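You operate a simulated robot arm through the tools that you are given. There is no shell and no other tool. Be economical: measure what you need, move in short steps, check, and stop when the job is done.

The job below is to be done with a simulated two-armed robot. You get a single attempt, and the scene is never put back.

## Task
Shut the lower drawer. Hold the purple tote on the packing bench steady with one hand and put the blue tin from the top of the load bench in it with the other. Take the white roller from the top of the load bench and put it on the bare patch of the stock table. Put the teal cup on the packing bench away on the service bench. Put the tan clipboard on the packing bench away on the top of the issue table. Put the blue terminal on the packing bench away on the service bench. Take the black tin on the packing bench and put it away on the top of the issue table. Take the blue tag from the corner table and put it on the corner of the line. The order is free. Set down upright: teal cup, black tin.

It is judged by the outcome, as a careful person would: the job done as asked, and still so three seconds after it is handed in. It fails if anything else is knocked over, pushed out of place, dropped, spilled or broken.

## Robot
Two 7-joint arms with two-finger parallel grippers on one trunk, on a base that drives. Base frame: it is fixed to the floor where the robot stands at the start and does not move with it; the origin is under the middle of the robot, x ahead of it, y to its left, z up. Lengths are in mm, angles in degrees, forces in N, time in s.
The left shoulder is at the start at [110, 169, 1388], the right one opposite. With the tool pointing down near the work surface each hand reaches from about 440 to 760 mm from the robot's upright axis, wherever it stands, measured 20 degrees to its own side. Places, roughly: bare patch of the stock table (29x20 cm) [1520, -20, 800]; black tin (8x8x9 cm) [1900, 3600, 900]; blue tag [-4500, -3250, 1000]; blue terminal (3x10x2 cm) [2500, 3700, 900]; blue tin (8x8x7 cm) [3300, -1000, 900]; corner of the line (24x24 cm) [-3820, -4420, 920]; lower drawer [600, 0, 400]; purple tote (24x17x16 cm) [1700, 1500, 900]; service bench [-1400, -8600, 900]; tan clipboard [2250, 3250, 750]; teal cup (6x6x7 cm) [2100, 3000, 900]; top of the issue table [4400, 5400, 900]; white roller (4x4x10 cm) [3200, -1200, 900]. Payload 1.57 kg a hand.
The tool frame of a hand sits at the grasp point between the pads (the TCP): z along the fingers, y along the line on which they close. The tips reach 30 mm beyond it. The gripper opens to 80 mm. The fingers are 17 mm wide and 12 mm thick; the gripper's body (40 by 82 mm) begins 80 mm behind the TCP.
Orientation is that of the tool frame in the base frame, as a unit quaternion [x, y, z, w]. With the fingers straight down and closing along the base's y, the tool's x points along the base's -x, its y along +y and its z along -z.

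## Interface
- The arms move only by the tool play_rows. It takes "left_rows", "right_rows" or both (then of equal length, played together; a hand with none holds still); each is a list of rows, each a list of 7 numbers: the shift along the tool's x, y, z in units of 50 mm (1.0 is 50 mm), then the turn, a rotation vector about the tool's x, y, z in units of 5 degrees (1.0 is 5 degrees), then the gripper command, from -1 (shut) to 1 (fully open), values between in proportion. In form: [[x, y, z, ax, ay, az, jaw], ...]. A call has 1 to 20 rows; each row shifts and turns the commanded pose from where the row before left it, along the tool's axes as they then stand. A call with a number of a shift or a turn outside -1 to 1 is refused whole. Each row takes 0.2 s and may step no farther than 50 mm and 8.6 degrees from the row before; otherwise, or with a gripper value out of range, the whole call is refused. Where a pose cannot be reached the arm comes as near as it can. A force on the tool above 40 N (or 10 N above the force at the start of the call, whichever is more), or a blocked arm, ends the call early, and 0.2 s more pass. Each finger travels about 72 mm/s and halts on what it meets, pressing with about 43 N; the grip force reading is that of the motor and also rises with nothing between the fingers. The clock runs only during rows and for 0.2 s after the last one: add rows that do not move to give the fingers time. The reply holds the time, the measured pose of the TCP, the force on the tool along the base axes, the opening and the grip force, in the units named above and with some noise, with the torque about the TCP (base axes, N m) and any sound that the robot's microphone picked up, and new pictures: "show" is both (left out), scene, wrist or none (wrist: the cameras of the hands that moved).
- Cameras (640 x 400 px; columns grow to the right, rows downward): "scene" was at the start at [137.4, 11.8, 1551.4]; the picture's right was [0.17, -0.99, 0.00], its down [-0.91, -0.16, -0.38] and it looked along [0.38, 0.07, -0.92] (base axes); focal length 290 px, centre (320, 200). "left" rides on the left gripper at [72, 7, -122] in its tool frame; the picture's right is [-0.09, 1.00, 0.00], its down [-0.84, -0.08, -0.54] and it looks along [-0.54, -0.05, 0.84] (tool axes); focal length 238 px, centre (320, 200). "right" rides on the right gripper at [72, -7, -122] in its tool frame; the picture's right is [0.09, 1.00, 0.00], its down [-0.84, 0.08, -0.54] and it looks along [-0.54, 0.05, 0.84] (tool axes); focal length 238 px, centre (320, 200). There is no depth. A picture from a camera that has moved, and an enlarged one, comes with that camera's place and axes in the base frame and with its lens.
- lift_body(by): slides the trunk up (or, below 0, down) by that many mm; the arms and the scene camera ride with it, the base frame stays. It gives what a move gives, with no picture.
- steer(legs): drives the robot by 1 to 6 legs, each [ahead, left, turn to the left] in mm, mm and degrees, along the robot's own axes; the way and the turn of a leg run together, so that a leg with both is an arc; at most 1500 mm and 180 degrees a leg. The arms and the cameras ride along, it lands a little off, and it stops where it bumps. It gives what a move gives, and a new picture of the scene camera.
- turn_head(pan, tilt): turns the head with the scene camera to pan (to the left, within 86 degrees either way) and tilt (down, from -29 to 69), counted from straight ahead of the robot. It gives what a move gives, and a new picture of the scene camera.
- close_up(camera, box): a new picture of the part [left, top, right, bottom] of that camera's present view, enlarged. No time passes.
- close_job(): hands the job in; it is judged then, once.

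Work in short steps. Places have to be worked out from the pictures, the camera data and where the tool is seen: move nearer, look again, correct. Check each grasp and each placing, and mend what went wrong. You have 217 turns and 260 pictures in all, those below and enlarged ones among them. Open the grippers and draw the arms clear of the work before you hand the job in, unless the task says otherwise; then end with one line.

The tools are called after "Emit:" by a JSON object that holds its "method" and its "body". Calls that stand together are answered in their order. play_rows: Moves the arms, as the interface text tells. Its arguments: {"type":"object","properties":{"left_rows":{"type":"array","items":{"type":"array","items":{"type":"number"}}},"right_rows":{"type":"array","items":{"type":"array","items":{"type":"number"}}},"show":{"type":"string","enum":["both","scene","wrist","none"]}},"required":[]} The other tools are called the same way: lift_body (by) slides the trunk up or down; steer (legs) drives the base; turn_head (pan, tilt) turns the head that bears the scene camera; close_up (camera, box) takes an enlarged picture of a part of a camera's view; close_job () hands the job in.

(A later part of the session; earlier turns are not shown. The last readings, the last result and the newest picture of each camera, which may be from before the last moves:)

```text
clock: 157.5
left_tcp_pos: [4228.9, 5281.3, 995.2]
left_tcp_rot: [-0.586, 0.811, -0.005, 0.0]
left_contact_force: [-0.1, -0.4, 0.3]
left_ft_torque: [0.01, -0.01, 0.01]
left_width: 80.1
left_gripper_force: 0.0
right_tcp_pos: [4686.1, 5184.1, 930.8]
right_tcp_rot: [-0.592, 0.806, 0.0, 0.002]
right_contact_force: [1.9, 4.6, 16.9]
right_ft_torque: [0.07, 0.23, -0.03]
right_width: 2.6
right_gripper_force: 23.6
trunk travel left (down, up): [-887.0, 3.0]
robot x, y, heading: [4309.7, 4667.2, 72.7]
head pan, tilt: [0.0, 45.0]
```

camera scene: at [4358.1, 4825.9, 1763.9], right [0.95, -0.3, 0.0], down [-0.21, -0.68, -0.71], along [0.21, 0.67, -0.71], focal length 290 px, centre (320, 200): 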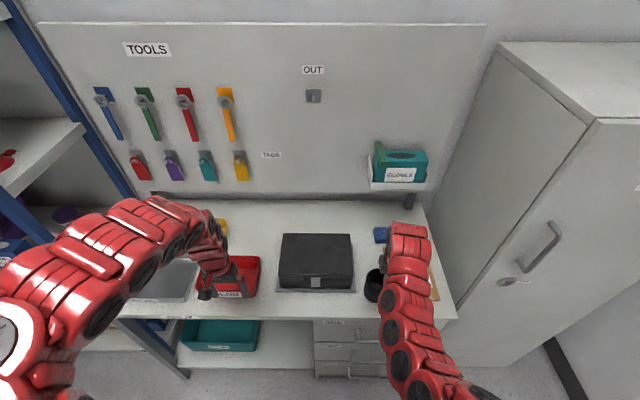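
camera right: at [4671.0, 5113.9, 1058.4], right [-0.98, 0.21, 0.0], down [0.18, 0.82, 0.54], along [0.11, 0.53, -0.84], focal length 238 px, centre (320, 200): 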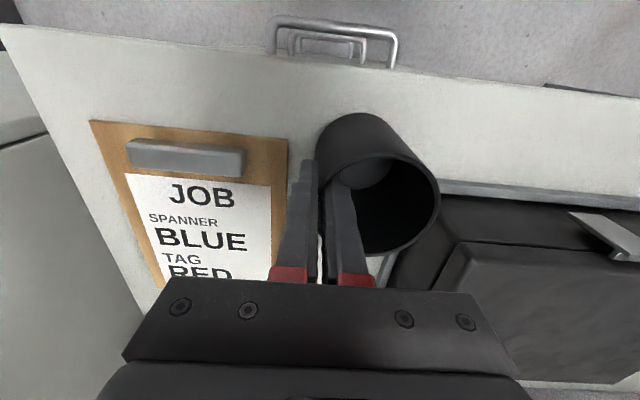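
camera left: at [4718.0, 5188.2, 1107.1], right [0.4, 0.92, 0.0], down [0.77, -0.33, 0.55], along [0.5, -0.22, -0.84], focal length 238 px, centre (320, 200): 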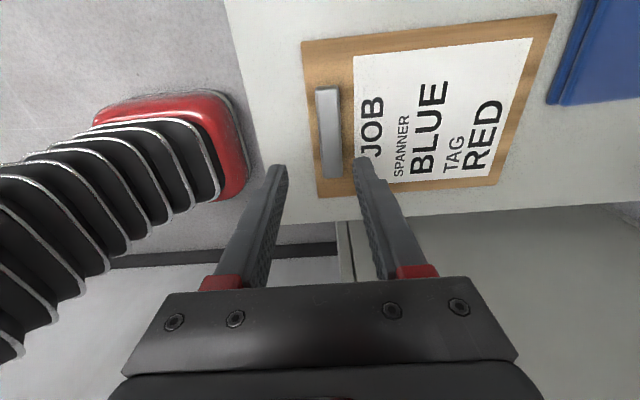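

Tin is on the table (16 N). I open partly and rise.

Emit:
{"method": "play_rows", "body": {"right_rows": [[0, 0, -0.04, 0, 0, 0, -0.6], [0, 0, 0, 0, 0, 0, -0.2], [0, 0, 0, 0, 0, 0, 0], [0, 0, -0.6, 0, 0, 0, 0], [0, 0, -0.8, 0, 0, 0, 0], [0, 0, -0.8, 0, 0, 0, 0]], "show": "wrist"}}

```text
clock: 158.9
left_tcp_pos: [4230.0, 5281.4, 994.5]
left_tcp_rot: [-0.586, 0.81, -0.006, 0.0]
left_contact_force: [0.2, -0.3, -1.2]
left_ft_torque: [-0.01, -0.01, -0.01]
left_width: 79.7
left_gripper_force: 0.1
right_tcp_pos: [4686.5, 5185.9, 1041.9]
right_tcp_rot: [-0.593, 0.805, 0.0, 0.0]
right_contact_force: [-0.6, 0.3, 0.8]
right_ft_torque: [0.01, -0.03, -0.02]
right_width: 39.9
right_gripper_force: 0.1
trunk travel left (down, up): [-887.0, 3.0]
robot x, y, heading: [4308.0, 4667.9, 72.7]
head pan, tilt: [0.0, 45.0]
camera right: at [4669.9, 5115.8, 1165.2], right [-0.98, 0.21, 0.0], down [0.17, 0.82, 0.54], along [0.11, 0.53, -0.84], focal length 238 px, centre (320, 200)
```

right: 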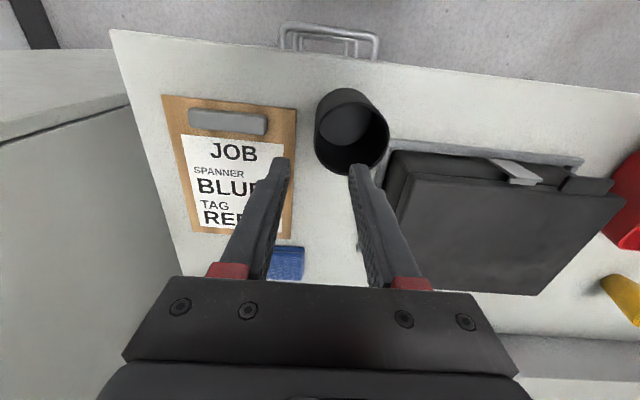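

Black tin stands upright beside the clipboard. Now I drive backward down the rear aisle toward the load bench.

Emit:
{"method": "steer", "body": {"legs": [[-500, 0, 0], [-1300, 90, 0], [-1300, 90, 0]]}}

Emit:
{"method": "turn_head", "body": {"pan": -86, "tilt": 20}}

```text
clock: 174.1
left_tcp_pos: [3100.6, 2405.6, 994.2]
left_tcp_rot: [-0.578, 0.816, -0.005, -0.001]
left_contact_force: [0.0, -0.4, -0.3]
left_ft_torque: [0.01, 0.01, -0.01]
left_width: 79.8
left_gripper_force: 0.0
right_tcp_pos: [3556.7, 2299.6, 1040.1]
right_tcp_rot: [-0.585, 0.811, 0.001, 0.0]
right_contact_force: [-0.6, -0.6, 0.0]
right_ft_torque: [0.05, -0.01, -0.01]
right_width: 40.1
right_gripper_force: 0.0
trunk travel left (down, up): [-887.0, 3.0]
robot x, y, heading: [3170.0, 1790.5, 71.7]
head pan, tilt: [0.0, 45.0]
camera scene: at [3221.4, 1946.7, 1763.9], right [0.95, -0.31, 0.0], down [-0.22, -0.67, -0.71], along [0.22, 0.67, -0.71], focal length 290 px, centre (320, 200)
```

scene: 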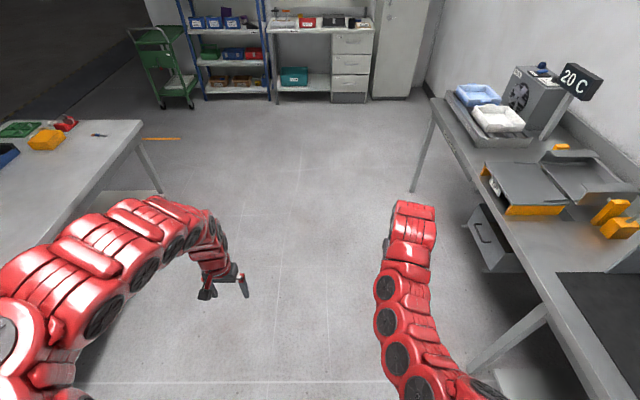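

```text
clock: 175.7
left_tcp_pos: [3101.2, 2404.6, 994.6]
left_tcp_rot: [-0.578, 0.816, -0.005, 0.0]
left_contact_force: [-0.1, -0.4, -0.1]
left_ft_torque: [-0.03, -0.02, 0.03]
left_width: 79.9
left_gripper_force: 0.1
right_tcp_pos: [3556.8, 2300.5, 1041.9]
right_tcp_rot: [-0.585, 0.811, -0.001, 0.0]
right_contact_force: [-0.3, -0.6, -0.4]
right_ft_torque: [0.02, 0.0, -0.03]
right_width: 40.3
right_gripper_force: 0.1
trunk travel left (down, up): [-887.0, 3.0]
robot x, y, heading: [3167.6, 1790.5, 71.7]
head pan, tilt: [-85.9, 20.0]
camera scene: at [3286.0, 1846.4, 1802.6], right [-0.25, -0.97, 0.0], down [-0.33, 0.08, -0.94], along [0.91, -0.23, -0.34], focal length 290 px, centre (320, 200)
```

scene: 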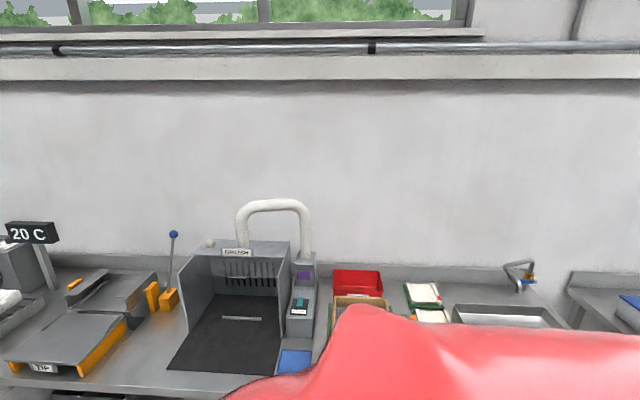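

Aisle is clear. I retract the right hand, back up the rest and turn to face the load bench.

Emit:
{"method": "play_rows", "body": {"right_rows": [[0.8, 0, 0, 0, 0, 0, 1], [0.8, 0, 0, 0, 0, 0, 1], [0.6, 0, 0, 0, 0, 0, 1]], "show": "none"}}

Emit:
{"method": "steer", "body": {"legs": [[-1300, 50, 0], [-1200, 40, 0], [0, 0, -90]]}}

Emit:
{"method": "turn_head", "body": {"pan": 0, "tilt": 35}}

```text
clock: 176.5
left_tcp_pos: [3102.0, 2404.8, 994.3]
left_tcp_rot: [-0.577, 0.816, -0.005, -0.001]
left_contact_force: [0.4, -0.4, 0.2]
left_ft_torque: [0.01, 0.02, 0.0]
left_width: 80.2
left_gripper_force: 0.1
right_tcp_pos: [3524.0, 2197.8, 1040.5]
right_tcp_rot: [-0.585, 0.811, 0.001, 0.0]
right_contact_force: [-0.4, -0.3, -0.4]
right_ft_torque: [-0.01, -0.03, 0.03]
right_width: 79.9
right_gripper_force: 0.1
trunk travel left (down, up): [-887.0, 3.0]
robot x, y, heading: [3167.8, 1791.2, 71.6]
head pan, tilt: [-85.9, 20.0]
```

```text
clock: 192.8
left_tcp_pos: [2884.9, -527.2, 995.3]
left_tcp_rot: [0.172, 0.985, -0.004, -0.004]
left_contact_force: [0.8, -0.1, 0.0]
left_ft_torque: [0.0, 0.03, -0.03]
left_width: 80.0
left_gripper_force: 0.0
right_tcp_pos: [2673.2, -948.0, 1040.2]
right_tcp_rot: [0.165, 0.986, 0.0, 0.001]
right_contact_force: [-0.9, 0.3, 0.5]
right_ft_torque: [0.0, 0.0, -0.02]
right_width: 79.9
right_gripper_force: 0.0
trunk travel left (down, up): [-887.0, 3.0]
robot x, y, heading: [2274.7, -587.8, -18.8]
head pan, tilt: [-85.9, 20.0]
camera scene: at [2322.2, -704.1, 1802.7], right [-0.97, 0.26, 0.0], down [0.09, 0.33, -0.94], along [-0.24, -0.91, -0.34], focal length 290 px, centre (320, 200)
```

scene: 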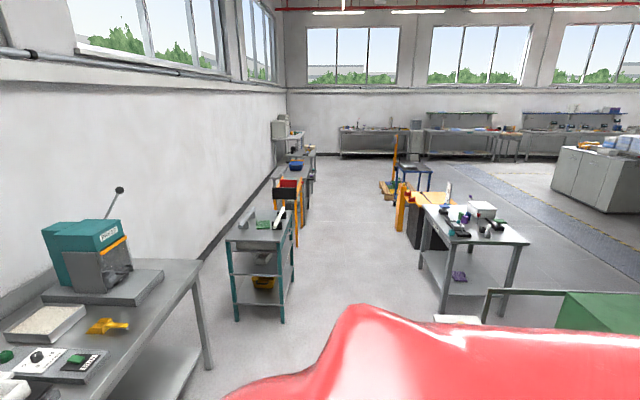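

```text
clock: 194.4
left_tcp_pos: [2884.3, -528.6, 994.8]
left_tcp_rot: [0.173, 0.985, -0.003, -0.005]
left_contact_force: [-0.2, 0.1, 0.5]
left_ft_torque: [0.0, -0.01, 0.01]
left_width: 80.0
left_gripper_force: 0.0
right_tcp_pos: [2673.0, -947.3, 1040.5]
right_tcp_rot: [0.166, 0.986, 0.0, 0.001]
right_contact_force: [-0.2, 1.3, -1.4]
right_ft_torque: [-0.01, -0.02, 0.0]
right_width: 80.0
right_gripper_force: 0.2
trunk travel left (down, up): [-887.0, 3.0]
robot x, y, heading: [2270.1, -590.7, -18.9]
head pan, tilt: [0.0, 35.0]
camera scene: at [2429.3, -642.8, 1778.8], right [-0.32, -0.95, 0.0], down [-0.54, 0.19, -0.82], along [0.77, -0.27, -0.57], focal length 290 px, centre (320, 200)
```

scene: 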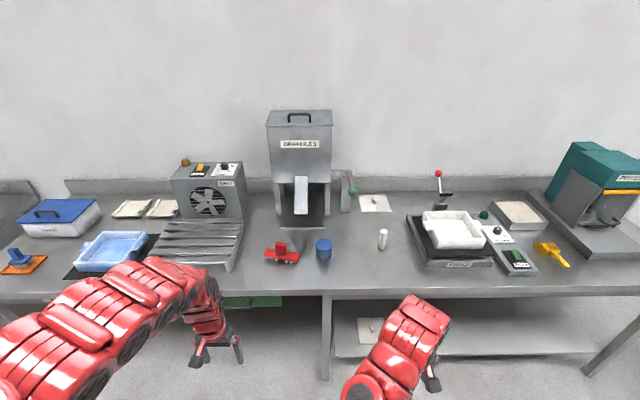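

Blue tin ≈ (3265, −949) and white roller (standing) ≈ (3223, −1220). I zoom to see sizes, then drive in 400 mm and 170 mm right.

Emit:
{"method": "close_up", "body": {"camera": "scene", "box": [260, 190, 420, 290]}}

Emit:
{"method": "steer", "body": {"legs": [[400, -170, 0]]}}

Emit:
{"method": "close_up", "body": {"camera": "left", "box": [0, 0, 640, 400]}}

Emit:
{"method": "close_up", "body": {"camera": "right", "box": [0, 0, 640, 400]}}

```text
4.00 times, centred on (340, 240) of scene
camera zoom: at [2429.3, -642.8, 1778.8], right [-0.32, -0.95, 0.0], down [-0.54, 0.19, -0.82], along [0.77, -0.27, -0.57], focal length 1158 px, centre (240, 40)
```

zoom: 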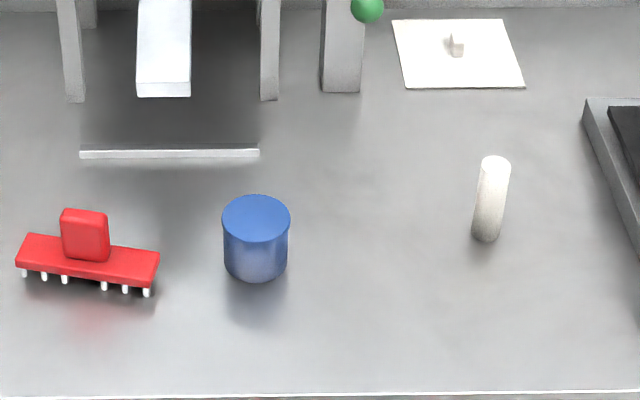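

```text
clock: 197.1
left_tcp_pos: [3212.6, -820.9, 996.0]
left_tcp_rot: [0.173, 0.985, -0.004, -0.004]
left_contact_force: [0.6, -0.4, 0.2]
left_ft_torque: [-0.04, -0.01, -0.01]
left_width: 79.9
left_gripper_force: 0.1
right_tcp_pos: [3001.0, -1242.4, 1040.6]
right_tcp_rot: [0.165, 0.986, -0.001, 0.001]
right_contact_force: [-0.1, -0.4, 0.7]
right_ft_torque: [0.01, 0.01, -0.02]
right_width: 80.3
right_gripper_force: 0.1
trunk travel left (down, up): [-887.0, 3.0]
robot x, y, heading: [2597.9, -881.4, -18.9]
head pan, tilt: [0.0, 35.0]
camera scene: at [2757.2, -936.1, 1778.9], right [-0.32, -0.95, 0.0], down [-0.54, 0.19, -0.82], along [0.78, -0.27, -0.57], focal length 290 px, centre (320, 200)
```

scene: 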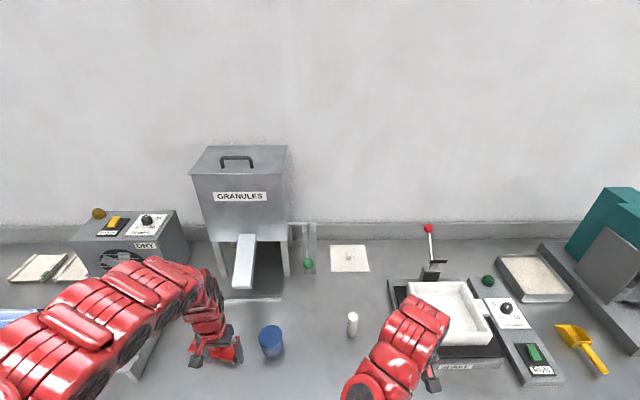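

```text
1.00 times, centred on (320, 200) of left (not enlarged: the box is as wide or as high as the picture)
camera zoom: at [3147.0, -789.9, 1116.9], right [0.43, 0.9, -0.01], down [0.77, -0.36, 0.54], along [0.48, -0.24, -0.84], focal length 238 px, centre (320, 200)
```

zoom: 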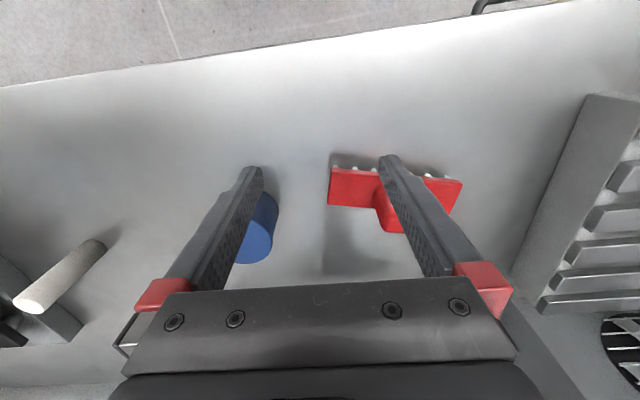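

```text
1.00 times, centred on (320, 200) of right (not enlarged: the box is as wide or as high as the picture)
camera zoom: at [2930.0, -1223.3, 1164.6], right [0.24, 0.97, 0.0], down [0.82, -0.2, 0.54], along [0.53, -0.13, -0.84], focal length 238 px, centre (320, 200)
```

zoom: 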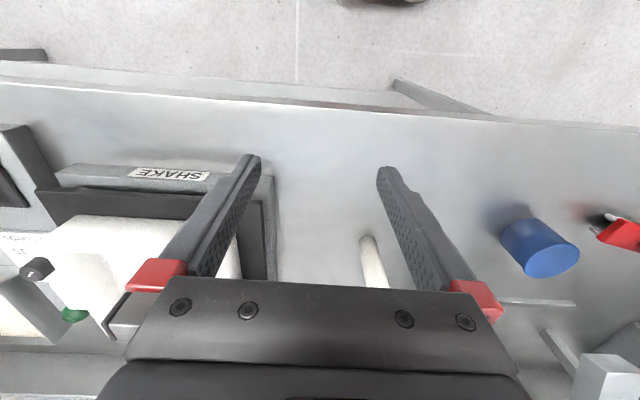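

Blue tin is ~72 mm across with a closed top. I move the left hand 85 ahead and 118 right over it and check.

Emit:
{"method": "play_rows", "body": {"left_rows": [[-0.55, -0.8, 0, 0, 0, 0, 1], [-0.55, -0.8, 0, 0, 0, 0, 1], [-0.55, -0.8, 0, 0, 0, 0, 1]], "show": "wrist"}}

```text
clock: 197.8
left_tcp_pos: [3252.2, -963.2, 995.3]
left_tcp_rot: [0.173, 0.985, -0.003, -0.004]
left_contact_force: [-0.6, 0.2, -0.3]
left_ft_torque: [0.02, 0.0, -0.03]
left_width: 80.1
left_gripper_force: 0.1
right_tcp_pos: [3002.4, -1242.8, 1041.2]
right_tcp_rot: [0.164, 0.986, 0.001, 0.0]
right_contact_force: [0.5, 0.8, 0.4]
right_ft_torque: [0.01, -0.03, 0.02]
right_width: 80.0
right_gripper_force: 0.0
trunk travel left (down, up): [-887.0, 3.0]
robot x, y, heading: [2598.5, -884.3, -18.9]
head pan, tilt: [0.0, 35.0]
camera left: at [3186.4, -932.0, 1117.4], right [0.43, 0.91, -0.01], down [0.77, -0.36, 0.54], along [0.48, -0.23, -0.84], focal length 238 px, centre (320, 200)
```

left: 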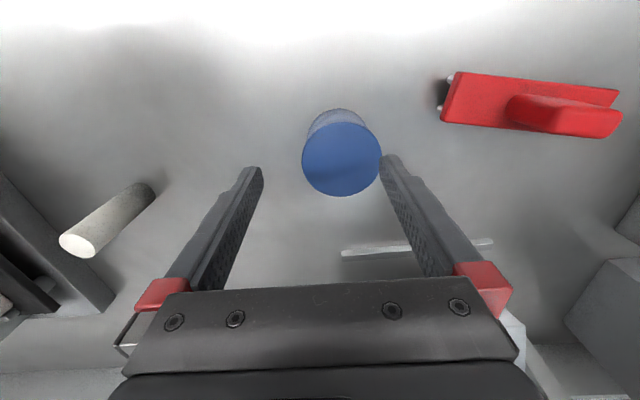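

Tin centre is 17 mm left and 6 mm ahead of the TCP. Correct and descend to just above its top.

Emit:
{"method": "play_rows", "body": {"left_rows": [[-0.12, 0.33, 0.2, 0, 0, 0, 1], [0, 0, 0.28, 0, 0, 0, 1]], "show": "wrist"}}

```text
clock: 198.4
left_tcp_pos: [3262.8, -949.5, 970.4]
left_tcp_rot: [0.174, 0.985, -0.004, -0.005]
left_contact_force: [-0.2, 0.0, 0.6]
left_ft_torque: [0.01, 0.01, 0.08]
left_width: 80.0
left_gripper_force: 0.1
right_tcp_pos: [3001.0, -1242.1, 1041.2]
right_tcp_rot: [0.166, 0.986, 0.0, 0.0]
right_contact_force: [-0.2, 0.1, 0.1]
right_ft_torque: [0.01, -0.02, 0.0]
right_width: 79.6
right_gripper_force: 0.1
trunk travel left (down, up): [-887.0, 3.0]
robot x, y, heading: [2599.9, -889.9, -18.7]
head pan, tilt: [0.0, 35.0]
camera left: at [3196.2, -919.0, 1093.2], right [0.43, 0.9, -0.01], down [0.77, -0.36, 0.54], along [0.48, -0.24, -0.84], focal length 238 px, centre (320, 200)
```

left: 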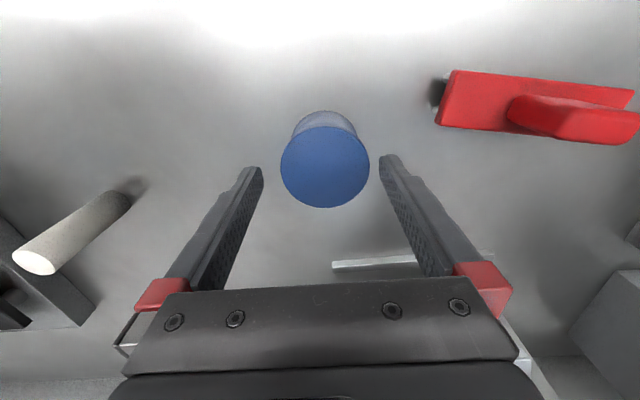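

Centred well. Descend 55 mm and close.

Emit:
{"method": "play_rows", "body": {"left_rows": [[0, 0.05, 0.3, 0, 0, 0, 1], [0, 0, 0.4, 0, 0, 0, 1], [0, 0, 0.4, 0, 0, 0, 1], [0, 0, 0, 0, 0, 0, -0.5], [0, 0, 0, 0, 0, 0, -1], [0, 0, 0, 0, 0, 0, -1]], "show": "wrist"}}

```text
clock: 199.8
left_tcp_pos: [3260.7, -947.1, 914.4]
left_tcp_rot: [0.173, 0.985, -0.004, -0.005]
left_contact_force: [-0.6, 0.5, -0.7]
left_ft_torque: [0.12, 0.0, -0.01]
left_width: 67.1
left_gripper_force: 43.0
right_tcp_pos: [3001.3, -1241.7, 1041.7]
right_tcp_rot: [0.165, 0.986, 0.0, 0.0]
right_contact_force: [-0.4, -0.2, 0.1]
right_ft_torque: [-0.01, 0.01, 0.01]
right_width: 79.8
right_gripper_force: 0.0
trunk travel left (down, up): [-887.0, 3.0]
robot x, y, heading: [2595.8, -884.4, -18.9]
head pan, tilt: [0.0, 35.0]
camera left: at [3195.5, -916.0, 1037.4], right [0.43, 0.9, -0.01], down [0.77, -0.36, 0.54], along [0.48, -0.24, -0.84], focal length 238 px, centre (320, 200)
```

left: 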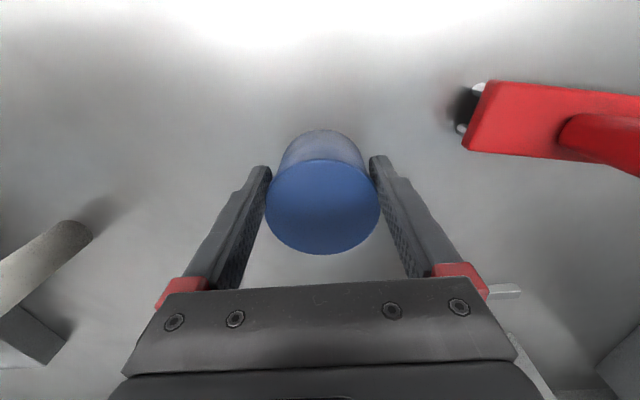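

Tin gripped (67 mm). I lift it and shift it left, while the right hand goes over the roller.

Emit:
{"method": "play_rows", "body": {"left_rows": [[0, 0, -0.8, 0, 0, 0, -1], [0, 0, -0.8, 0, 0, 0, -1], [0.3, 0.5, -0.8, 0, 0, 0, -1], [0.5, 0.6, 0, 0, 0, 0, -1], [0, 0, 0, 0, 0, 0, -1]], "right_rows": [[-0.8, 0, 0, 0, 0, 0, 1], [-0.8, 0.3, 0, 0, 0, 0, 1], [-0.8, 0.6, 0, 0, 0, 0, 1], [-0.8, 0.6, 0, 0, 0, 0, 1], [-0.7, 0.6, 0, 0, 0, 0, 1]], "show": "wrist"}}

```text
clock: 201.1
left_tcp_pos: [3248.3, -882.0, 1030.5]
left_tcp_rot: [0.173, 0.985, -0.003, -0.007]
left_contact_force: [0.0, 0.2, -3.8]
left_ft_torque: [0.01, 0.07, 0.0]
left_width: 66.6
left_gripper_force: 42.4
left hand out of reach, approached as far as the arm can: row 4
right_tcp_pos: [3217.8, -1207.4, 1038.6]
right_tcp_rot: [0.168, 0.986, 0.001, -0.002]
right_contact_force: [-1.0, 0.3, 0.0]
right_ft_torque: [0.03, 0.03, 0.01]
right_width: 79.7
right_gripper_force: 0.1
trunk travel left (down, up): [-887.0, 3.0]
robot x, y, heading: [2598.9, -884.6, -19.2]
head pan, tilt: [0.0, 35.0]
camera right: at [3147.8, -1188.6, 1161.8], right [0.24, 0.97, 0.0], down [0.82, -0.2, 0.54], along [0.52, -0.13, -0.84], focal length 238 px, centre (320, 200)
camera left: at [3183.7, -851.0, 1152.3], right [0.43, 0.9, -0.01], down [0.77, -0.36, 0.53], along [0.48, -0.23, -0.85], focal length 238 px, centre (320, 200)
```

right: 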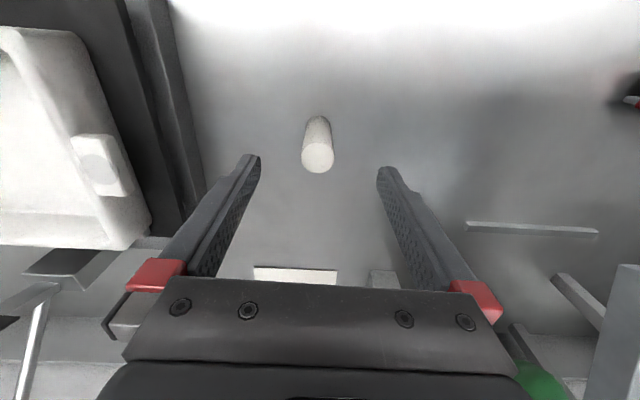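
left: 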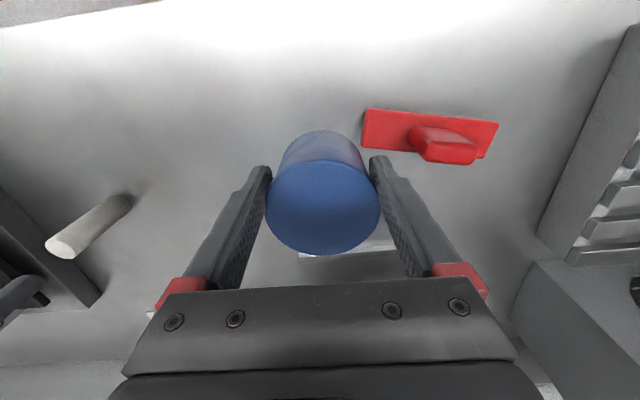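

Roller is centred laterally, 12 mm ahead. Correct, descend 108 mm and close.

Emit:
{"method": "play_rows", "body": {"right_rows": [[-0.24, 0, 0.5, 0, 0, 0, 1], [0, 0, 0.6, 0, 0, 0, 1], [0, 0, 0.6, 0, 0, 0, 0.6], [0, 0, 0.46, 0, 0, 0, 0.4], [0, 0, 0, 0, 0, 0, -0.3], [0, 0, 0, 0, 0, 0, -1], [0, 0, 0, 0, 0, 0, -1], [0, 0, 0, 0, 0, 0, -1]], "show": "wrist"}}

```text
clock: 202.8
left_tcp_pos: [3247.5, -880.5, 1031.2]
left_tcp_rot: [0.173, 0.985, -0.004, -0.006]
left_contact_force: [0.5, 1.4, -2.7]
left_ft_torque: [0.01, 0.06, 0.0]
left_width: 66.4
left_gripper_force: 43.1
right_tcp_pos: [3209.4, -1206.4, 970.7]
right_tcp_rot: [0.165, 0.986, 0.0, 0.0]
right_contact_force: [0.0, 0.2, -0.7]
right_ft_torque: [-0.01, 0.02, 0.02]
right_width: 0.0
right_gripper_force: 21.3
right hand out of reach, approached as far as the arm can: row 1, 2, 3, 4
trunk travel left (down, up): [-887.0, 3.0]
robot x, y, heading: [2598.2, -886.1, -18.9]
head pan, tilt: [0.0, 35.0]
camera right: at [3137.6, -1188.5, 1094.5], right [0.24, 0.97, 0.0], down [0.82, -0.2, 0.54], along [0.53, -0.13, -0.84], focal length 238 px, centre (320, 200)
```

right: 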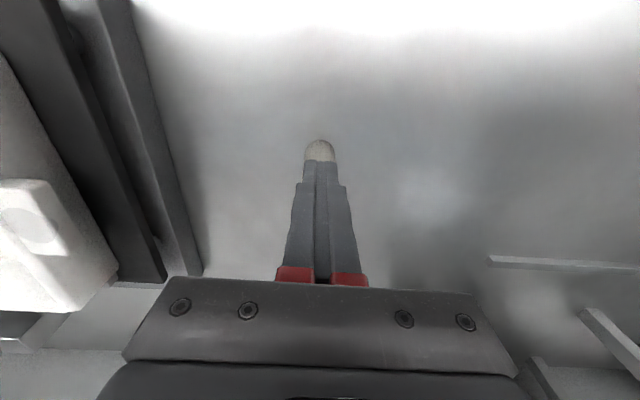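

The arm ran out of reach and the fingers closed short of the roller. I raise, reopen, and drive 70 mm closer.

Emit:
{"method": "play_rows", "body": {"right_rows": [[0.3, 0, -0.6, 0, 0, 0, -1], [0, 0, -0.8, 0, 0, 0, 1], [0, 0, 0, 0, 0, 0, 1], [0, 0, 0, 0, 0, 0, 1]], "show": "none"}}

Emit:
{"method": "steer", "body": {"legs": [[70, 0, 0]]}}

Emit:
{"method": "close_up", "body": {"camera": "right", "box": [0, 0, 640, 400]}}

```text
clock: 203.8
left_tcp_pos: [3246.8, -880.5, 1031.7]
left_tcp_rot: [0.173, 0.985, -0.003, -0.006]
left_contact_force: [0.9, 0.5, -3.0]
left_ft_torque: [0.01, 0.03, -0.01]
left_width: 66.2
left_gripper_force: 43.0
right_tcp_pos: [3196.3, -1201.8, 1043.9]
right_tcp_rot: [0.166, 0.986, 0.0, 0.0]
right_contact_force: [-0.1, -0.5, -0.3]
right_ft_torque: [0.0, 0.02, 0.02]
right_width: 79.8
right_gripper_force: 0.0
trunk travel left (down, up): [-887.0, 3.0]
robot x, y, heading: [2599.5, -881.7, -19.0]
head pan, tilt: [0.0, 35.0]
```

```text
clock: 204.9
left_tcp_pos: [3309.7, -902.9, 1033.2]
left_tcp_rot: [0.174, 0.985, -0.004, -0.005]
left_contact_force: [0.8, -1.3, -2.3]
left_ft_torque: [0.04, 0.0, 0.0]
left_width: 66.4
left_gripper_force: 43.1
right_tcp_pos: [3255.3, -1223.9, 1047.8]
right_tcp_rot: [0.165, 0.986, 0.0, 0.003]
right_contact_force: [0.2, 0.8, -0.6]
right_ft_torque: [-0.04, -0.04, -0.01]
right_width: 79.9
right_gripper_force: 0.1
trunk travel left (down, up): [-887.0, 3.0]
robot x, y, heading: [2664.5, -907.4, -19.0]
head pan, tilt: [0.0, 35.0]
camera scene: at [2817.3, -957.4, 1779.5], right [-0.33, -0.95, 0.0], down [-0.54, 0.19, -0.82], along [0.78, -0.27, -0.57], focal length 290 px, centre (320, 200)
```

scene: 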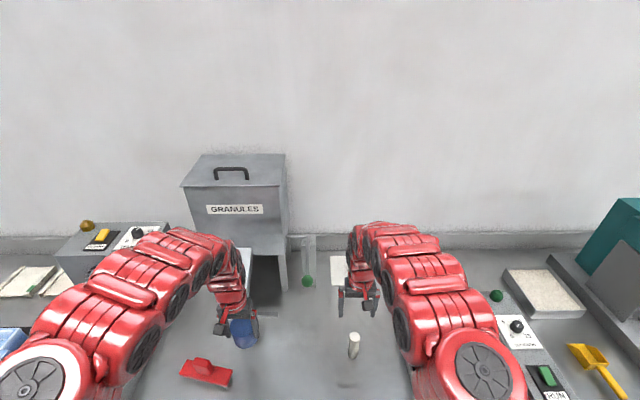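

```text
1.00 times, centred on (320, 200) of right (not enlarged: the box is as wide or as high as the picture)
camera zoom: at [3185.4, -1204.8, 1169.4], right [0.24, 0.97, 0.0], down [0.81, -0.2, 0.55], along [0.53, -0.13, -0.84], focal length 238 px, centre (320, 200)
```

zoom: 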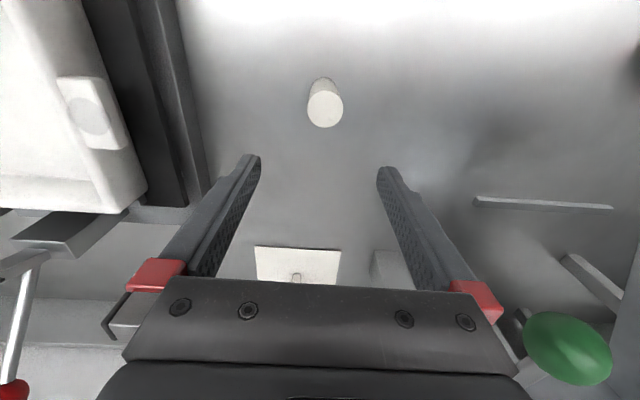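

Roller still stands at (3227, −1211). Back 31 mm, descend 116 mm, close.

Emit:
{"method": "play_rows", "body": {"right_rows": [[0.62, 0.06, 0, 0, 0, 0, 1], [0, 0, 0.6, 0, 0, 0, 1], [0, 0, 0.6, 0, 0, 0, 0.6], [0, 0, 0.6, 0, 0, 0, 0.3], [0, 0, 0.5, 0, 0, 0, 0.2], [0, 0, 0, 0, 0, 0, -0.2], [0, 0, 0, 0, 0, 0, -1], [0, 0, 0, 0, 0, 0, -1]], "show": "wrist"}}

```text
clock: 206.7
left_tcp_pos: [3311.9, -903.6, 1029.8]
left_tcp_rot: [0.174, 0.985, -0.003, -0.006]
left_contact_force: [0.7, 0.9, -3.3]
left_ft_torque: [0.0, 0.05, 0.0]
left_width: 66.2
left_gripper_force: 42.9
right_tcp_pos: [3231.6, -1211.5, 928.3]
right_tcp_rot: [0.166, 0.986, -0.001, 0.001]
right_contact_force: [-0.1, -0.8, 0.1]
right_ft_torque: [-0.07, -0.04, -0.01]
right_width: 30.9
right_gripper_force: 39.5
trunk travel left (down, up): [-887.0, 3.0]
robot x, y, heading: [2664.7, -909.6, -18.8]
head pan, tilt: [0.0, 35.0]
camera right: at [3160.4, -1194.0, 1051.9], right [0.24, 0.97, 0.0], down [0.82, -0.2, 0.54], along [0.53, -0.13, -0.84], focal length 238 px, centre (320, 200)
```

right: 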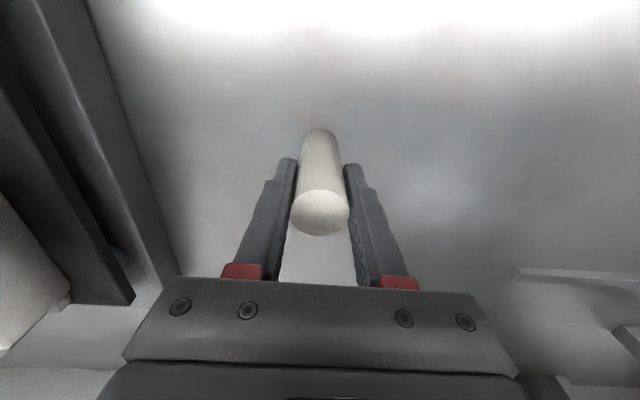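

Roller gripped. I lift it, back off, move up the aisle to a wider part, turn round to face the stock table's rear, and look.

Emit:
{"method": "play_rows", "body": {"right_rows": [[0, 0, -0.7, 0, 0, 0, -1], [0, 0, -0.8, 0, 0, 0, -1], [0.6, 0, -0.8, 0, 0, 0, -1], [0.8, 0, 0, 0, 0, 0, -1], [0.8, 0, 0, 0, 0, 0, -1]], "show": "none"}}

Emit:
{"method": "steer", "body": {"legs": [[-250, 0, 0], [0, 1300, 0], [0, 0, 90], [0, 0, 90], [0, 700, 0]]}}

Emit:
{"method": "turn_head", "body": {"pan": 0, "tilt": 40}}

```text
clock: 207.9
left_tcp_pos: [3314.6, -898.9, 1030.3]
left_tcp_rot: [0.173, 0.985, -0.004, -0.006]
left_contact_force: [-0.2, 0.1, -3.1]
left_ft_torque: [-0.06, 0.06, 0.03]
left_width: 66.3
left_gripper_force: 43.1
right_tcp_pos: [3180.4, -1181.3, 1005.9]
right_tcp_rot: [0.165, 0.986, -0.002, 0.0]
right_contact_force: [0.2, 0.0, -1.8]
right_ft_torque: [0.01, 0.01, 0.01]
right_width: 30.9
right_gripper_force: 39.9
right hand out of reach, approached as far as the arm can: row 3, 4, 5
trunk travel left (down, up): [-887.0, 3.0]
robot x, y, heading: [2663.5, -909.9, -19.1]
head pan, tilt: [0.0, 35.0]
```

```text
clock: 226.9
left_tcp_pos: [1960.4, -232.6, 1030.9]
left_tcp_rot: [0.983, -0.183, 0.006, -0.003]
left_contact_force: [-0.3, 0.1, -2.6]
left_ft_torque: [0.0, -0.05, -0.01]
left_width: 64.7
left_gripper_force: 42.9
right_tcp_pos: [2101.3, 46.8, 1004.8]
right_tcp_rot: [0.984, -0.176, 0.0, 0.0]
right_contact_force: [0.3, -0.7, -2.1]
right_ft_torque: [0.0, 0.01, 0.01]
right_width: 30.9
right_gripper_force: 39.8
trunk travel left (down, up): [-887.0, 3.0]
robot x, y, heading: [2608.1, -246.2, 159.8]
head pan, tilt: [0.0, 35.0]
camera scene: at [2451.8, -182.2, 1778.7], right [0.35, 0.94, 0.0], down [0.54, -0.2, -0.82], along [-0.77, 0.28, -0.57], focal length 290 px, centre (320, 200)
```

scene: 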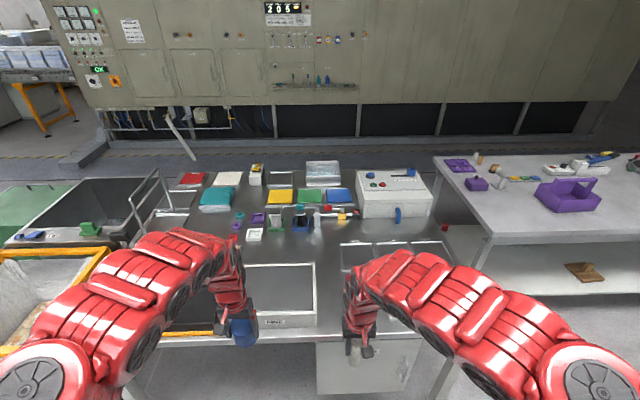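

```text
clock: 227.6
left_tcp_pos: [1959.9, -233.2, 1029.8]
left_tcp_rot: [0.983, -0.184, 0.005, -0.004]
left_contact_force: [-0.6, -0.6, -2.8]
left_ft_torque: [-0.04, -0.07, -0.04]
left_width: 64.7
left_gripper_force: 43.2
right_tcp_pos: [2099.9, 47.4, 1005.6]
right_tcp_rot: [0.984, -0.176, 0.0, 0.0]
right_contact_force: [-0.1, -0.2, -1.8]
right_ft_torque: [-0.02, 0.0, 0.0]
right_width: 30.6
right_gripper_force: 39.3
trunk travel left (down, up): [-887.0, 3.0]
robot x, y, heading: [2609.3, -242.5, 159.7]
head pan, tilt: [0.0, 40.0]
camera scene: at [2454.2, -184.4, 1771.2], right [0.35, 0.94, 0.0], down [0.6, -0.22, -0.77], along [-0.72, 0.26, -0.64], focal length 290 px, centre (320, 200)
```

scene: 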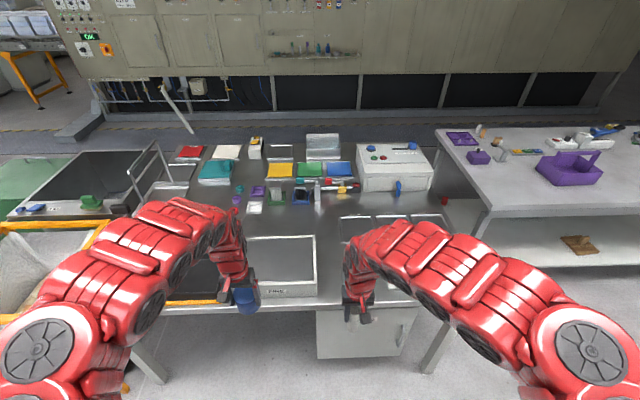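

The bare patch lies just beyond the grey tray box from here, about 375 mm in from the rear edge. I move in so the right hand can reach it.

Emit:
{"method": "steer", "body": {"legs": [[0, 260, 0], [290, 0, 0]]}}

Emit:
{"method": "close_up", "body": {"camera": "right", "box": [0, 0, 640, 400]}}

```text
clock: 231.0
left_tcp_pos: [1603.5, -386.6, 1031.7]
left_tcp_rot: [0.983, -0.181, 0.006, -0.003]
left_contact_force: [0.5, -0.1, -2.4]
left_ft_torque: [-0.03, -0.03, -0.02]
left_width: 64.3
left_gripper_force: 43.3
right_tcp_pos: [1742.8, -107.4, 1005.1]
right_tcp_rot: [0.985, -0.173, 0.0, -0.001]
right_contact_force: [0.6, 1.0, -2.3]
right_ft_torque: [-0.01, 0.0, 0.01]
right_width: 30.8
right_gripper_force: 39.7
trunk travel left (down, up): [-887.0, 3.0]
robot x, y, heading: [2247.8, -396.1, 160.2]
head pan, tilt: [0.0, 40.0]
camera scene: at [2098.2, -335.8, 1771.4], right [0.34, 0.94, 0.0], down [0.6, -0.22, -0.77], along [-0.72, 0.26, -0.64], focal length 290 px, centre (320, 200)
```

scene: 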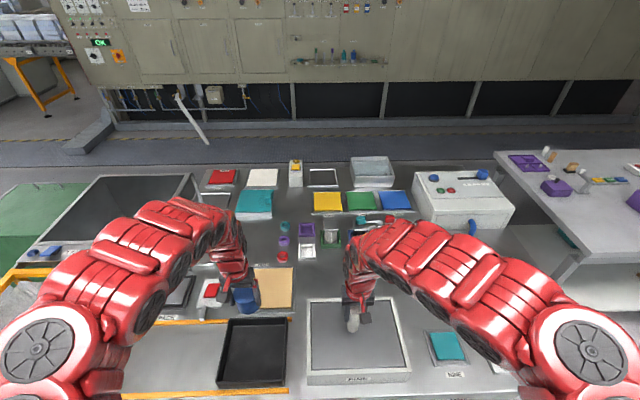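

```text
1.00 times, centred on (320, 200) of right (not enlarged: the box is as wide or as high as the picture)
camera zoom: at [1811.8, -124.4, 1129.6], right [-0.25, -0.97, 0.0], down [-0.81, 0.21, 0.54], along [-0.52, 0.14, -0.84], focal length 238 px, centre (320, 200)
```

zoom: 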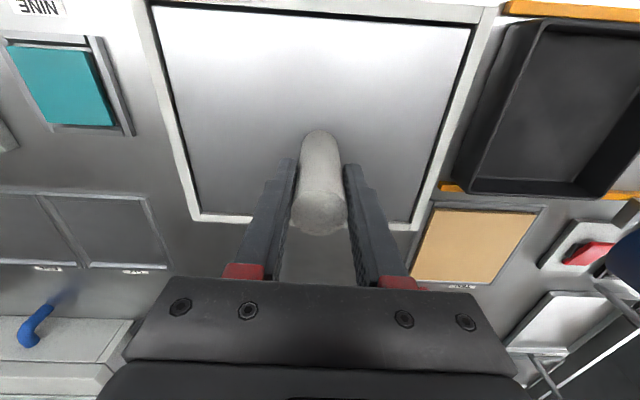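

The patch is the clear area just past the framed tray, ~195 mm ahead of the right hand. To extend reach I'll edge 30 mm closer and lower the trunk while raising the hands correspondingly.

Emit:
{"method": "steer", "body": {"legs": [[30, 0, 0]]}}

Emit:
{"method": "play_rows", "body": {"left_rows": [[-0.6, 0, -0.5, 0, 0, 0, -1], [-0.6, 0, -0.5, 0, 0, 0, -1], [0, 0, -0.5, 0, 0, 0, -1], [0, 0, -0.5, 0, 0, 0, -1]], "right_rows": [[-0.5, 0, -0.2, 0, 0, 0, -1], [-0.5, 0, -0.2, 0, 0, 0, -1], [-0.5, 0, -0.8, 0, 0, 0, -1], [-0.4, 0, -0.8, 0, 0, 0, -1]], "show": "none"}}

Emit:
{"method": "lift_body", "body": {"by": -100}}

```text
clock: 231.9
left_tcp_pos: [1579.5, -378.4, 1032.7]
left_tcp_rot: [0.983, -0.181, 0.004, -0.003]
left_contact_force: [0.3, -0.6, -2.7]
left_ft_torque: [0.01, 0.0, 0.02]
left_width: 64.4
left_gripper_force: 43.3
right_tcp_pos: [1718.6, -98.7, 1009.0]
right_tcp_rot: [0.985, -0.173, -0.002, 0.0]
right_contact_force: [1.1, 0.0, -1.0]
right_ft_torque: [0.02, 0.05, -0.01]
right_width: 30.6
right_gripper_force: 39.2
trunk travel left (down, up): [-887.0, 3.0]
robot x, y, heading: [2221.0, -385.1, 160.4]
head pan, tilt: [0.0, 40.0]
camera scene: at [2076.6, -328.1, 1772.1], right [0.34, 0.94, 0.0], down [0.6, -0.22, -0.77], along [-0.72, 0.26, -0.64], focal length 290 px, centre (320, 200)
```

scene: 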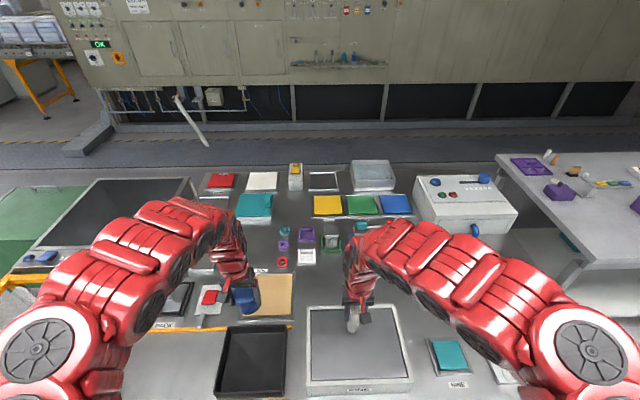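

```text
clock: 232.9
left_tcp_pos: [1520.2, -354.5, 1129.8]
left_tcp_rot: [0.983, -0.182, 0.006, -0.004]
left_contact_force: [0.9, 0.4, -2.3]
left_ft_torque: [-0.03, 0.0, -0.01]
left_width: 64.5
left_gripper_force: 42.9
right_tcp_pos: [1622.7, -64.7, 1106.3]
right_tcp_rot: [0.985, -0.174, 0.001, -0.002]
right_contact_force: [-0.2, -0.4, -1.7]
right_ft_torque: [0.03, 0.02, 0.02]
right_width: 30.4
right_gripper_force: 39.8
trunk travel left (down, up): [-887.0, 3.0]
robot x, y, heading: [2222.3, -385.5, 160.1]
head pan, tilt: [0.0, 40.0]
```

```text
clock: 234.2
left_tcp_pos: [1518.9, -353.2, 1030.1]
left_tcp_rot: [0.983, -0.181, 0.006, -0.004]
left_contact_force: [0.1, -0.4, -2.1]
left_ft_torque: [-0.03, -0.08, 0.02]
left_width: 64.1
left_gripper_force: 43.5
right_tcp_pos: [1621.8, -62.9, 1005.3]
right_tcp_rot: [0.985, -0.173, 0.0, 0.0]
right_contact_force: [0.3, -0.1, -1.9]
right_ft_torque: [0.0, 0.0, 0.0]
right_width: 30.8
right_gripper_force: 39.8
trunk travel left (down, up): [-787.0, 103.0]
robot x, y, heading: [2228.6, -379.9, 160.3]
head pan, tilt: [0.0, 40.0]
```

Works. One more round: raise hands 100 while extending the right 68 mm, then lower the trunk 100.

Emit:
{"method": "play_rows", "body": {"left_rows": [[0, 0, -0.7, 0, 0, 0, -1], [0, 0, -0.7, 0, 0, 0, -1], [0, 0, -0.6, 0, 0, 0, -1]], "right_rows": [[-0.3, 0, -0.6, 0, 0, 0, -1], [-0.5, 0, -0.6, 0, 0, 0, -1], [-0.56, 0, -0.2, 0, 0, 0, -1]], "show": "none"}}

Emit:
{"method": "lift_body", "body": {"by": -100}}

Emit:
{"method": "close_up", "body": {"camera": "right", "box": [0, 0, 640, 400]}}

Emit:
{"method": "turn_head", "body": {"pan": -10, "tilt": 55}}

```text
clock: 235.0
left_tcp_pos: [1517.2, -354.4, 1130.8]
left_tcp_rot: [0.984, -0.18, 0.008, -0.003]
left_contact_force: [0.0, -0.5, -2.3]
left_ft_torque: [0.0, -0.04, 0.03]
left_width: 64.2
left_gripper_force: 43.5
right_tcp_pos: [1576.7, -47.5, 1070.8]
right_tcp_rot: [0.985, -0.172, 0.001, -0.001]
right_contact_force: [-0.7, 0.1, -1.7]
right_ft_torque: [0.01, 0.02, 0.01]
right_width: 30.2
right_gripper_force: 40.1
right hand out of reach, approached as far as the arm can: row 3
trunk travel left (down, up): [-787.0, 103.0]
robot x, y, heading: [2224.0, -381.4, 160.1]
head pan, tilt: [0.0, 40.0]
```

```text
clock: 236.3
left_tcp_pos: [1517.4, -353.8, 1030.0]
left_tcp_rot: [0.983, -0.181, 0.006, -0.003]
left_contact_force: [0.0, -1.0, -2.8]
left_ft_torque: [-0.04, -0.05, 0.01]
left_width: 64.1
left_gripper_force: 42.9
right_tcp_pos: [1577.0, -47.2, 969.7]
right_tcp_rot: [0.985, -0.173, 0.001, 0.001]
right_contact_force: [-0.6, -0.7, -2.0]
right_ft_torque: [-0.01, 0.0, 0.02]
right_width: 30.2
right_gripper_force: 39.7
trunk travel left (down, up): [-687.0, 203.0]
robot x, y, heading: [2223.5, -385.9, 160.3]
head pan, tilt: [0.0, 40.0]
```

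```text
1.00 times, centred on (320, 200) of right (not enlarged: the box is as wide or as high as the picture)
camera zoom: at [1645.6, -64.6, 1092.8], right [-0.25, -0.97, 0.0], down [-0.81, 0.21, 0.54], along [-0.52, 0.14, -0.84], focal length 238 px, centre (320, 200)
```

zoom: 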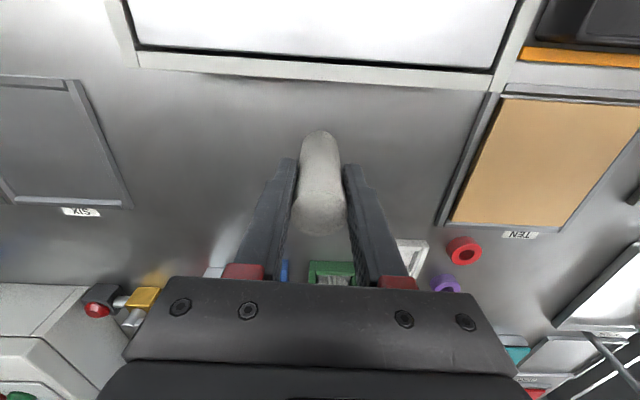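

```text
clock: 237.1
left_tcp_pos: [1516.7, -354.2, 1030.2]
left_tcp_rot: [0.983, -0.181, 0.007, -0.003]
left_contact_force: [-0.1, -0.1, -3.0]
left_ft_torque: [-0.02, -0.07, 0.0]
left_width: 64.4
left_gripper_force: 42.8
right_tcp_pos: [1577.3, -47.3, 968.9]
right_tcp_rot: [0.985, -0.173, 0.001, 0.0]
right_contact_force: [-1.1, -0.5, -1.6]
right_ft_torque: [0.01, 0.03, 0.0]
right_width: 30.6
right_gripper_force: 39.2
trunk travel left (down, up): [-687.0, 203.0]
robot x, y, heading: [2224.2, -385.6, 160.3]
head pan, tilt: [-10.0, 55.0]
camera scene: at [2086.1, -318.4, 1550.5], right [0.5, 0.87, 0.0], down [0.71, -0.41, -0.57], along [-0.5, 0.29, -0.82], focal length 290 px, centre (320, 200)
```

scene: 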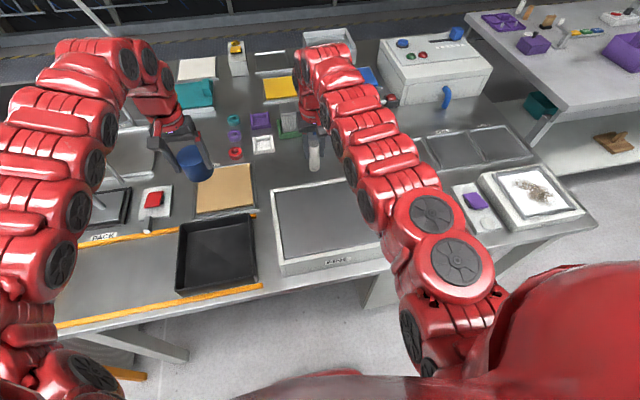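

The roller is above clear table. I go 35 mm further in and lower the trunk another 60 (left hand compensated).

Emit:
{"method": "play_rows", "body": {"left_rows": [[0, 0, -0.6, 0, 0, 0, -1], [0, 0, -0.6, 0, 0, 0, -1]], "right_rows": [[-0.3, 0, 0, 0, 0, 0, -1], [-0.4, 0.1, 0, 0, 0, 0, -1]], "show": "none"}}

Emit:
{"method": "lift_body", "body": {"by": -60}}

Emit:
{"method": "play_rows", "body": {"right_rows": [[-0.1, 0, 0.1, 0, 0, 0, -1], [-0.1, 0, 0.1, 0, 0, 0, -1]], "show": "wrist"}}

```text
clock: 237.7
left_tcp_pos: [1517.2, -352.7, 1090.3]
left_tcp_rot: [0.983, -0.182, 0.007, -0.003]
left_contact_force: [-0.6, -0.6, -2.4]
left_ft_torque: [-0.03, -0.05, 0.03]
left_width: 64.1
left_gripper_force: 43.1
right_tcp_pos: [1577.3, -44.4, 969.1]
right_tcp_rot: [0.985, -0.173, 0.001, -0.001]
right_contact_force: [-0.7, 0.3, -2.4]
right_ft_torque: [0.02, 0.0, -0.01]
right_width: 30.8
right_gripper_force: 39.9
right hand out of reach, approached as far as the arm can: row 1, 2
trunk travel left (down, up): [-687.0, 203.0]
robot x, y, heading: [2222.4, -382.5, 160.1]
head pan, tilt: [-10.0, 55.0]
```

```text
clock: 238.7
left_tcp_pos: [1515.6, -354.4, 1030.9]
left_tcp_rot: [0.983, -0.181, 0.006, -0.003]
left_contact_force: [0.4, 0.1, -3.0]
left_ft_torque: [-0.02, -0.07, -0.01]
left_width: 63.9
left_gripper_force: 43.1
right_tcp_pos: [1576.3, -42.9, 909.8]
right_tcp_rot: [0.985, -0.172, 0.0, 0.001]
right_contact_force: [-0.7, 0.1, -1.8]
right_ft_torque: [0.01, -0.01, -0.02]
right_width: 30.8
right_gripper_force: 38.9
trunk travel left (down, up): [-627.0, 263.0]
robot x, y, heading: [2226.4, -384.2, 160.1]
head pan, tilt: [-10.0, 55.0]
```

```text
clock: 239.3
left_tcp_pos: [1515.7, -354.4, 1029.8]
left_tcp_rot: [0.983, -0.181, 0.005, -0.003]
left_contact_force: [-0.3, 0.4, -2.8]
left_ft_torque: [0.01, -0.02, -0.01]
left_width: 64.0
left_gripper_force: 43.1
right_tcp_pos: [1576.7, -42.4, 904.9]
right_tcp_rot: [0.985, -0.173, -0.001, -0.001]
right_contact_force: [0.4, -0.1, -2.1]
right_ft_torque: [0.0, -0.06, -0.04]
right_width: 30.9
right_gripper_force: 39.6
right hand out of reach, approached as far as the arm can: row 1, 2
trunk travel left (down, up): [-627.0, 263.0]
robot x, y, heading: [2223.9, -388.2, 160.1]
head pan, tilt: [-10.0, 55.0]
camera right: at [1644.9, -60.1, 1029.2], right [-0.25, -0.97, 0.0], down [-0.81, 0.21, 0.54], along [-0.52, 0.14, -0.84], focal length 238 px, centre (320, 200)
```

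right: 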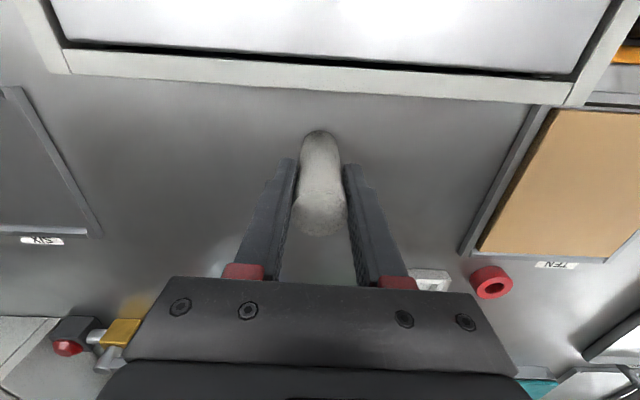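

Reach caps about 60 mm short of the patch centre, so I creep the base 40 mm closer.

Emit:
{"method": "steer", "body": {"legs": [[40, 0, 0]]}}

Emit:
{"method": "close_up", "body": {"camera": "right", "box": [0, 0, 640, 400]}}

```text
clock: 240.2
left_tcp_pos: [1479.9, -342.2, 1030.2]
left_tcp_rot: [0.984, -0.18, 0.006, -0.003]
left_contact_force: [-0.5, -0.8, -3.1]
left_ft_torque: [-0.02, -0.05, -0.02]
left_width: 63.8
left_gripper_force: 43.0
right_tcp_pos: [1541.0, -29.8, 906.7]
right_tcp_rot: [0.985, -0.173, 0.0, 0.0]
right_contact_force: [0.0, 0.0, -2.6]
right_ft_torque: [-0.01, 0.01, 0.01]
right_width: 30.6
right_gripper_force: 40.2
trunk travel left (down, up): [-627.0, 263.0]
robot x, y, heading: [2191.4, -369.2, 159.9]
head pan, tilt: [-10.0, 55.0]
camera scene: at [2050.8, -305.5, 1490.7], right [0.5, 0.87, 0.0], down [0.71, -0.41, -0.57], along [-0.5, 0.29, -0.82], focal length 290 px, centre (320, 200)
```

scene: 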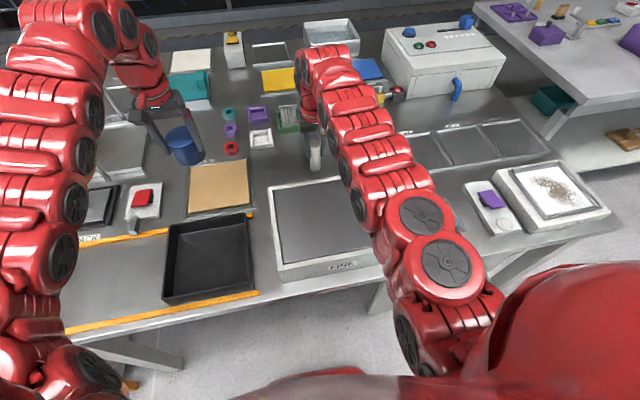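

```text
1.00 times, centred on (320, 200) of right (not enlarged: the box is as wide or as high as the picture)
camera zoom: at [1609.0, -47.3, 1030.0], right [-0.25, -0.97, 0.0], down [-0.81, 0.21, 0.54], along [-0.52, 0.14, -0.84], focal length 238 px, centre (320, 200)
```

zoom: 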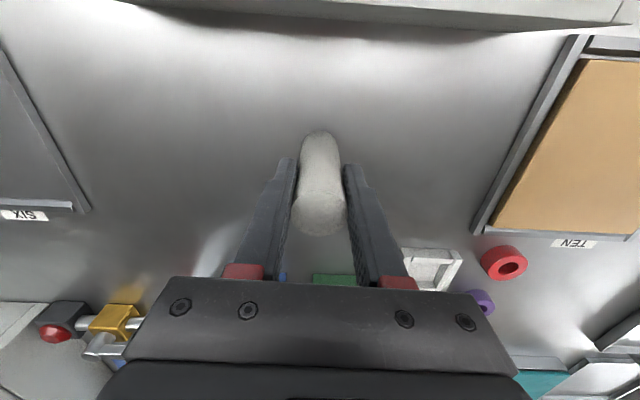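

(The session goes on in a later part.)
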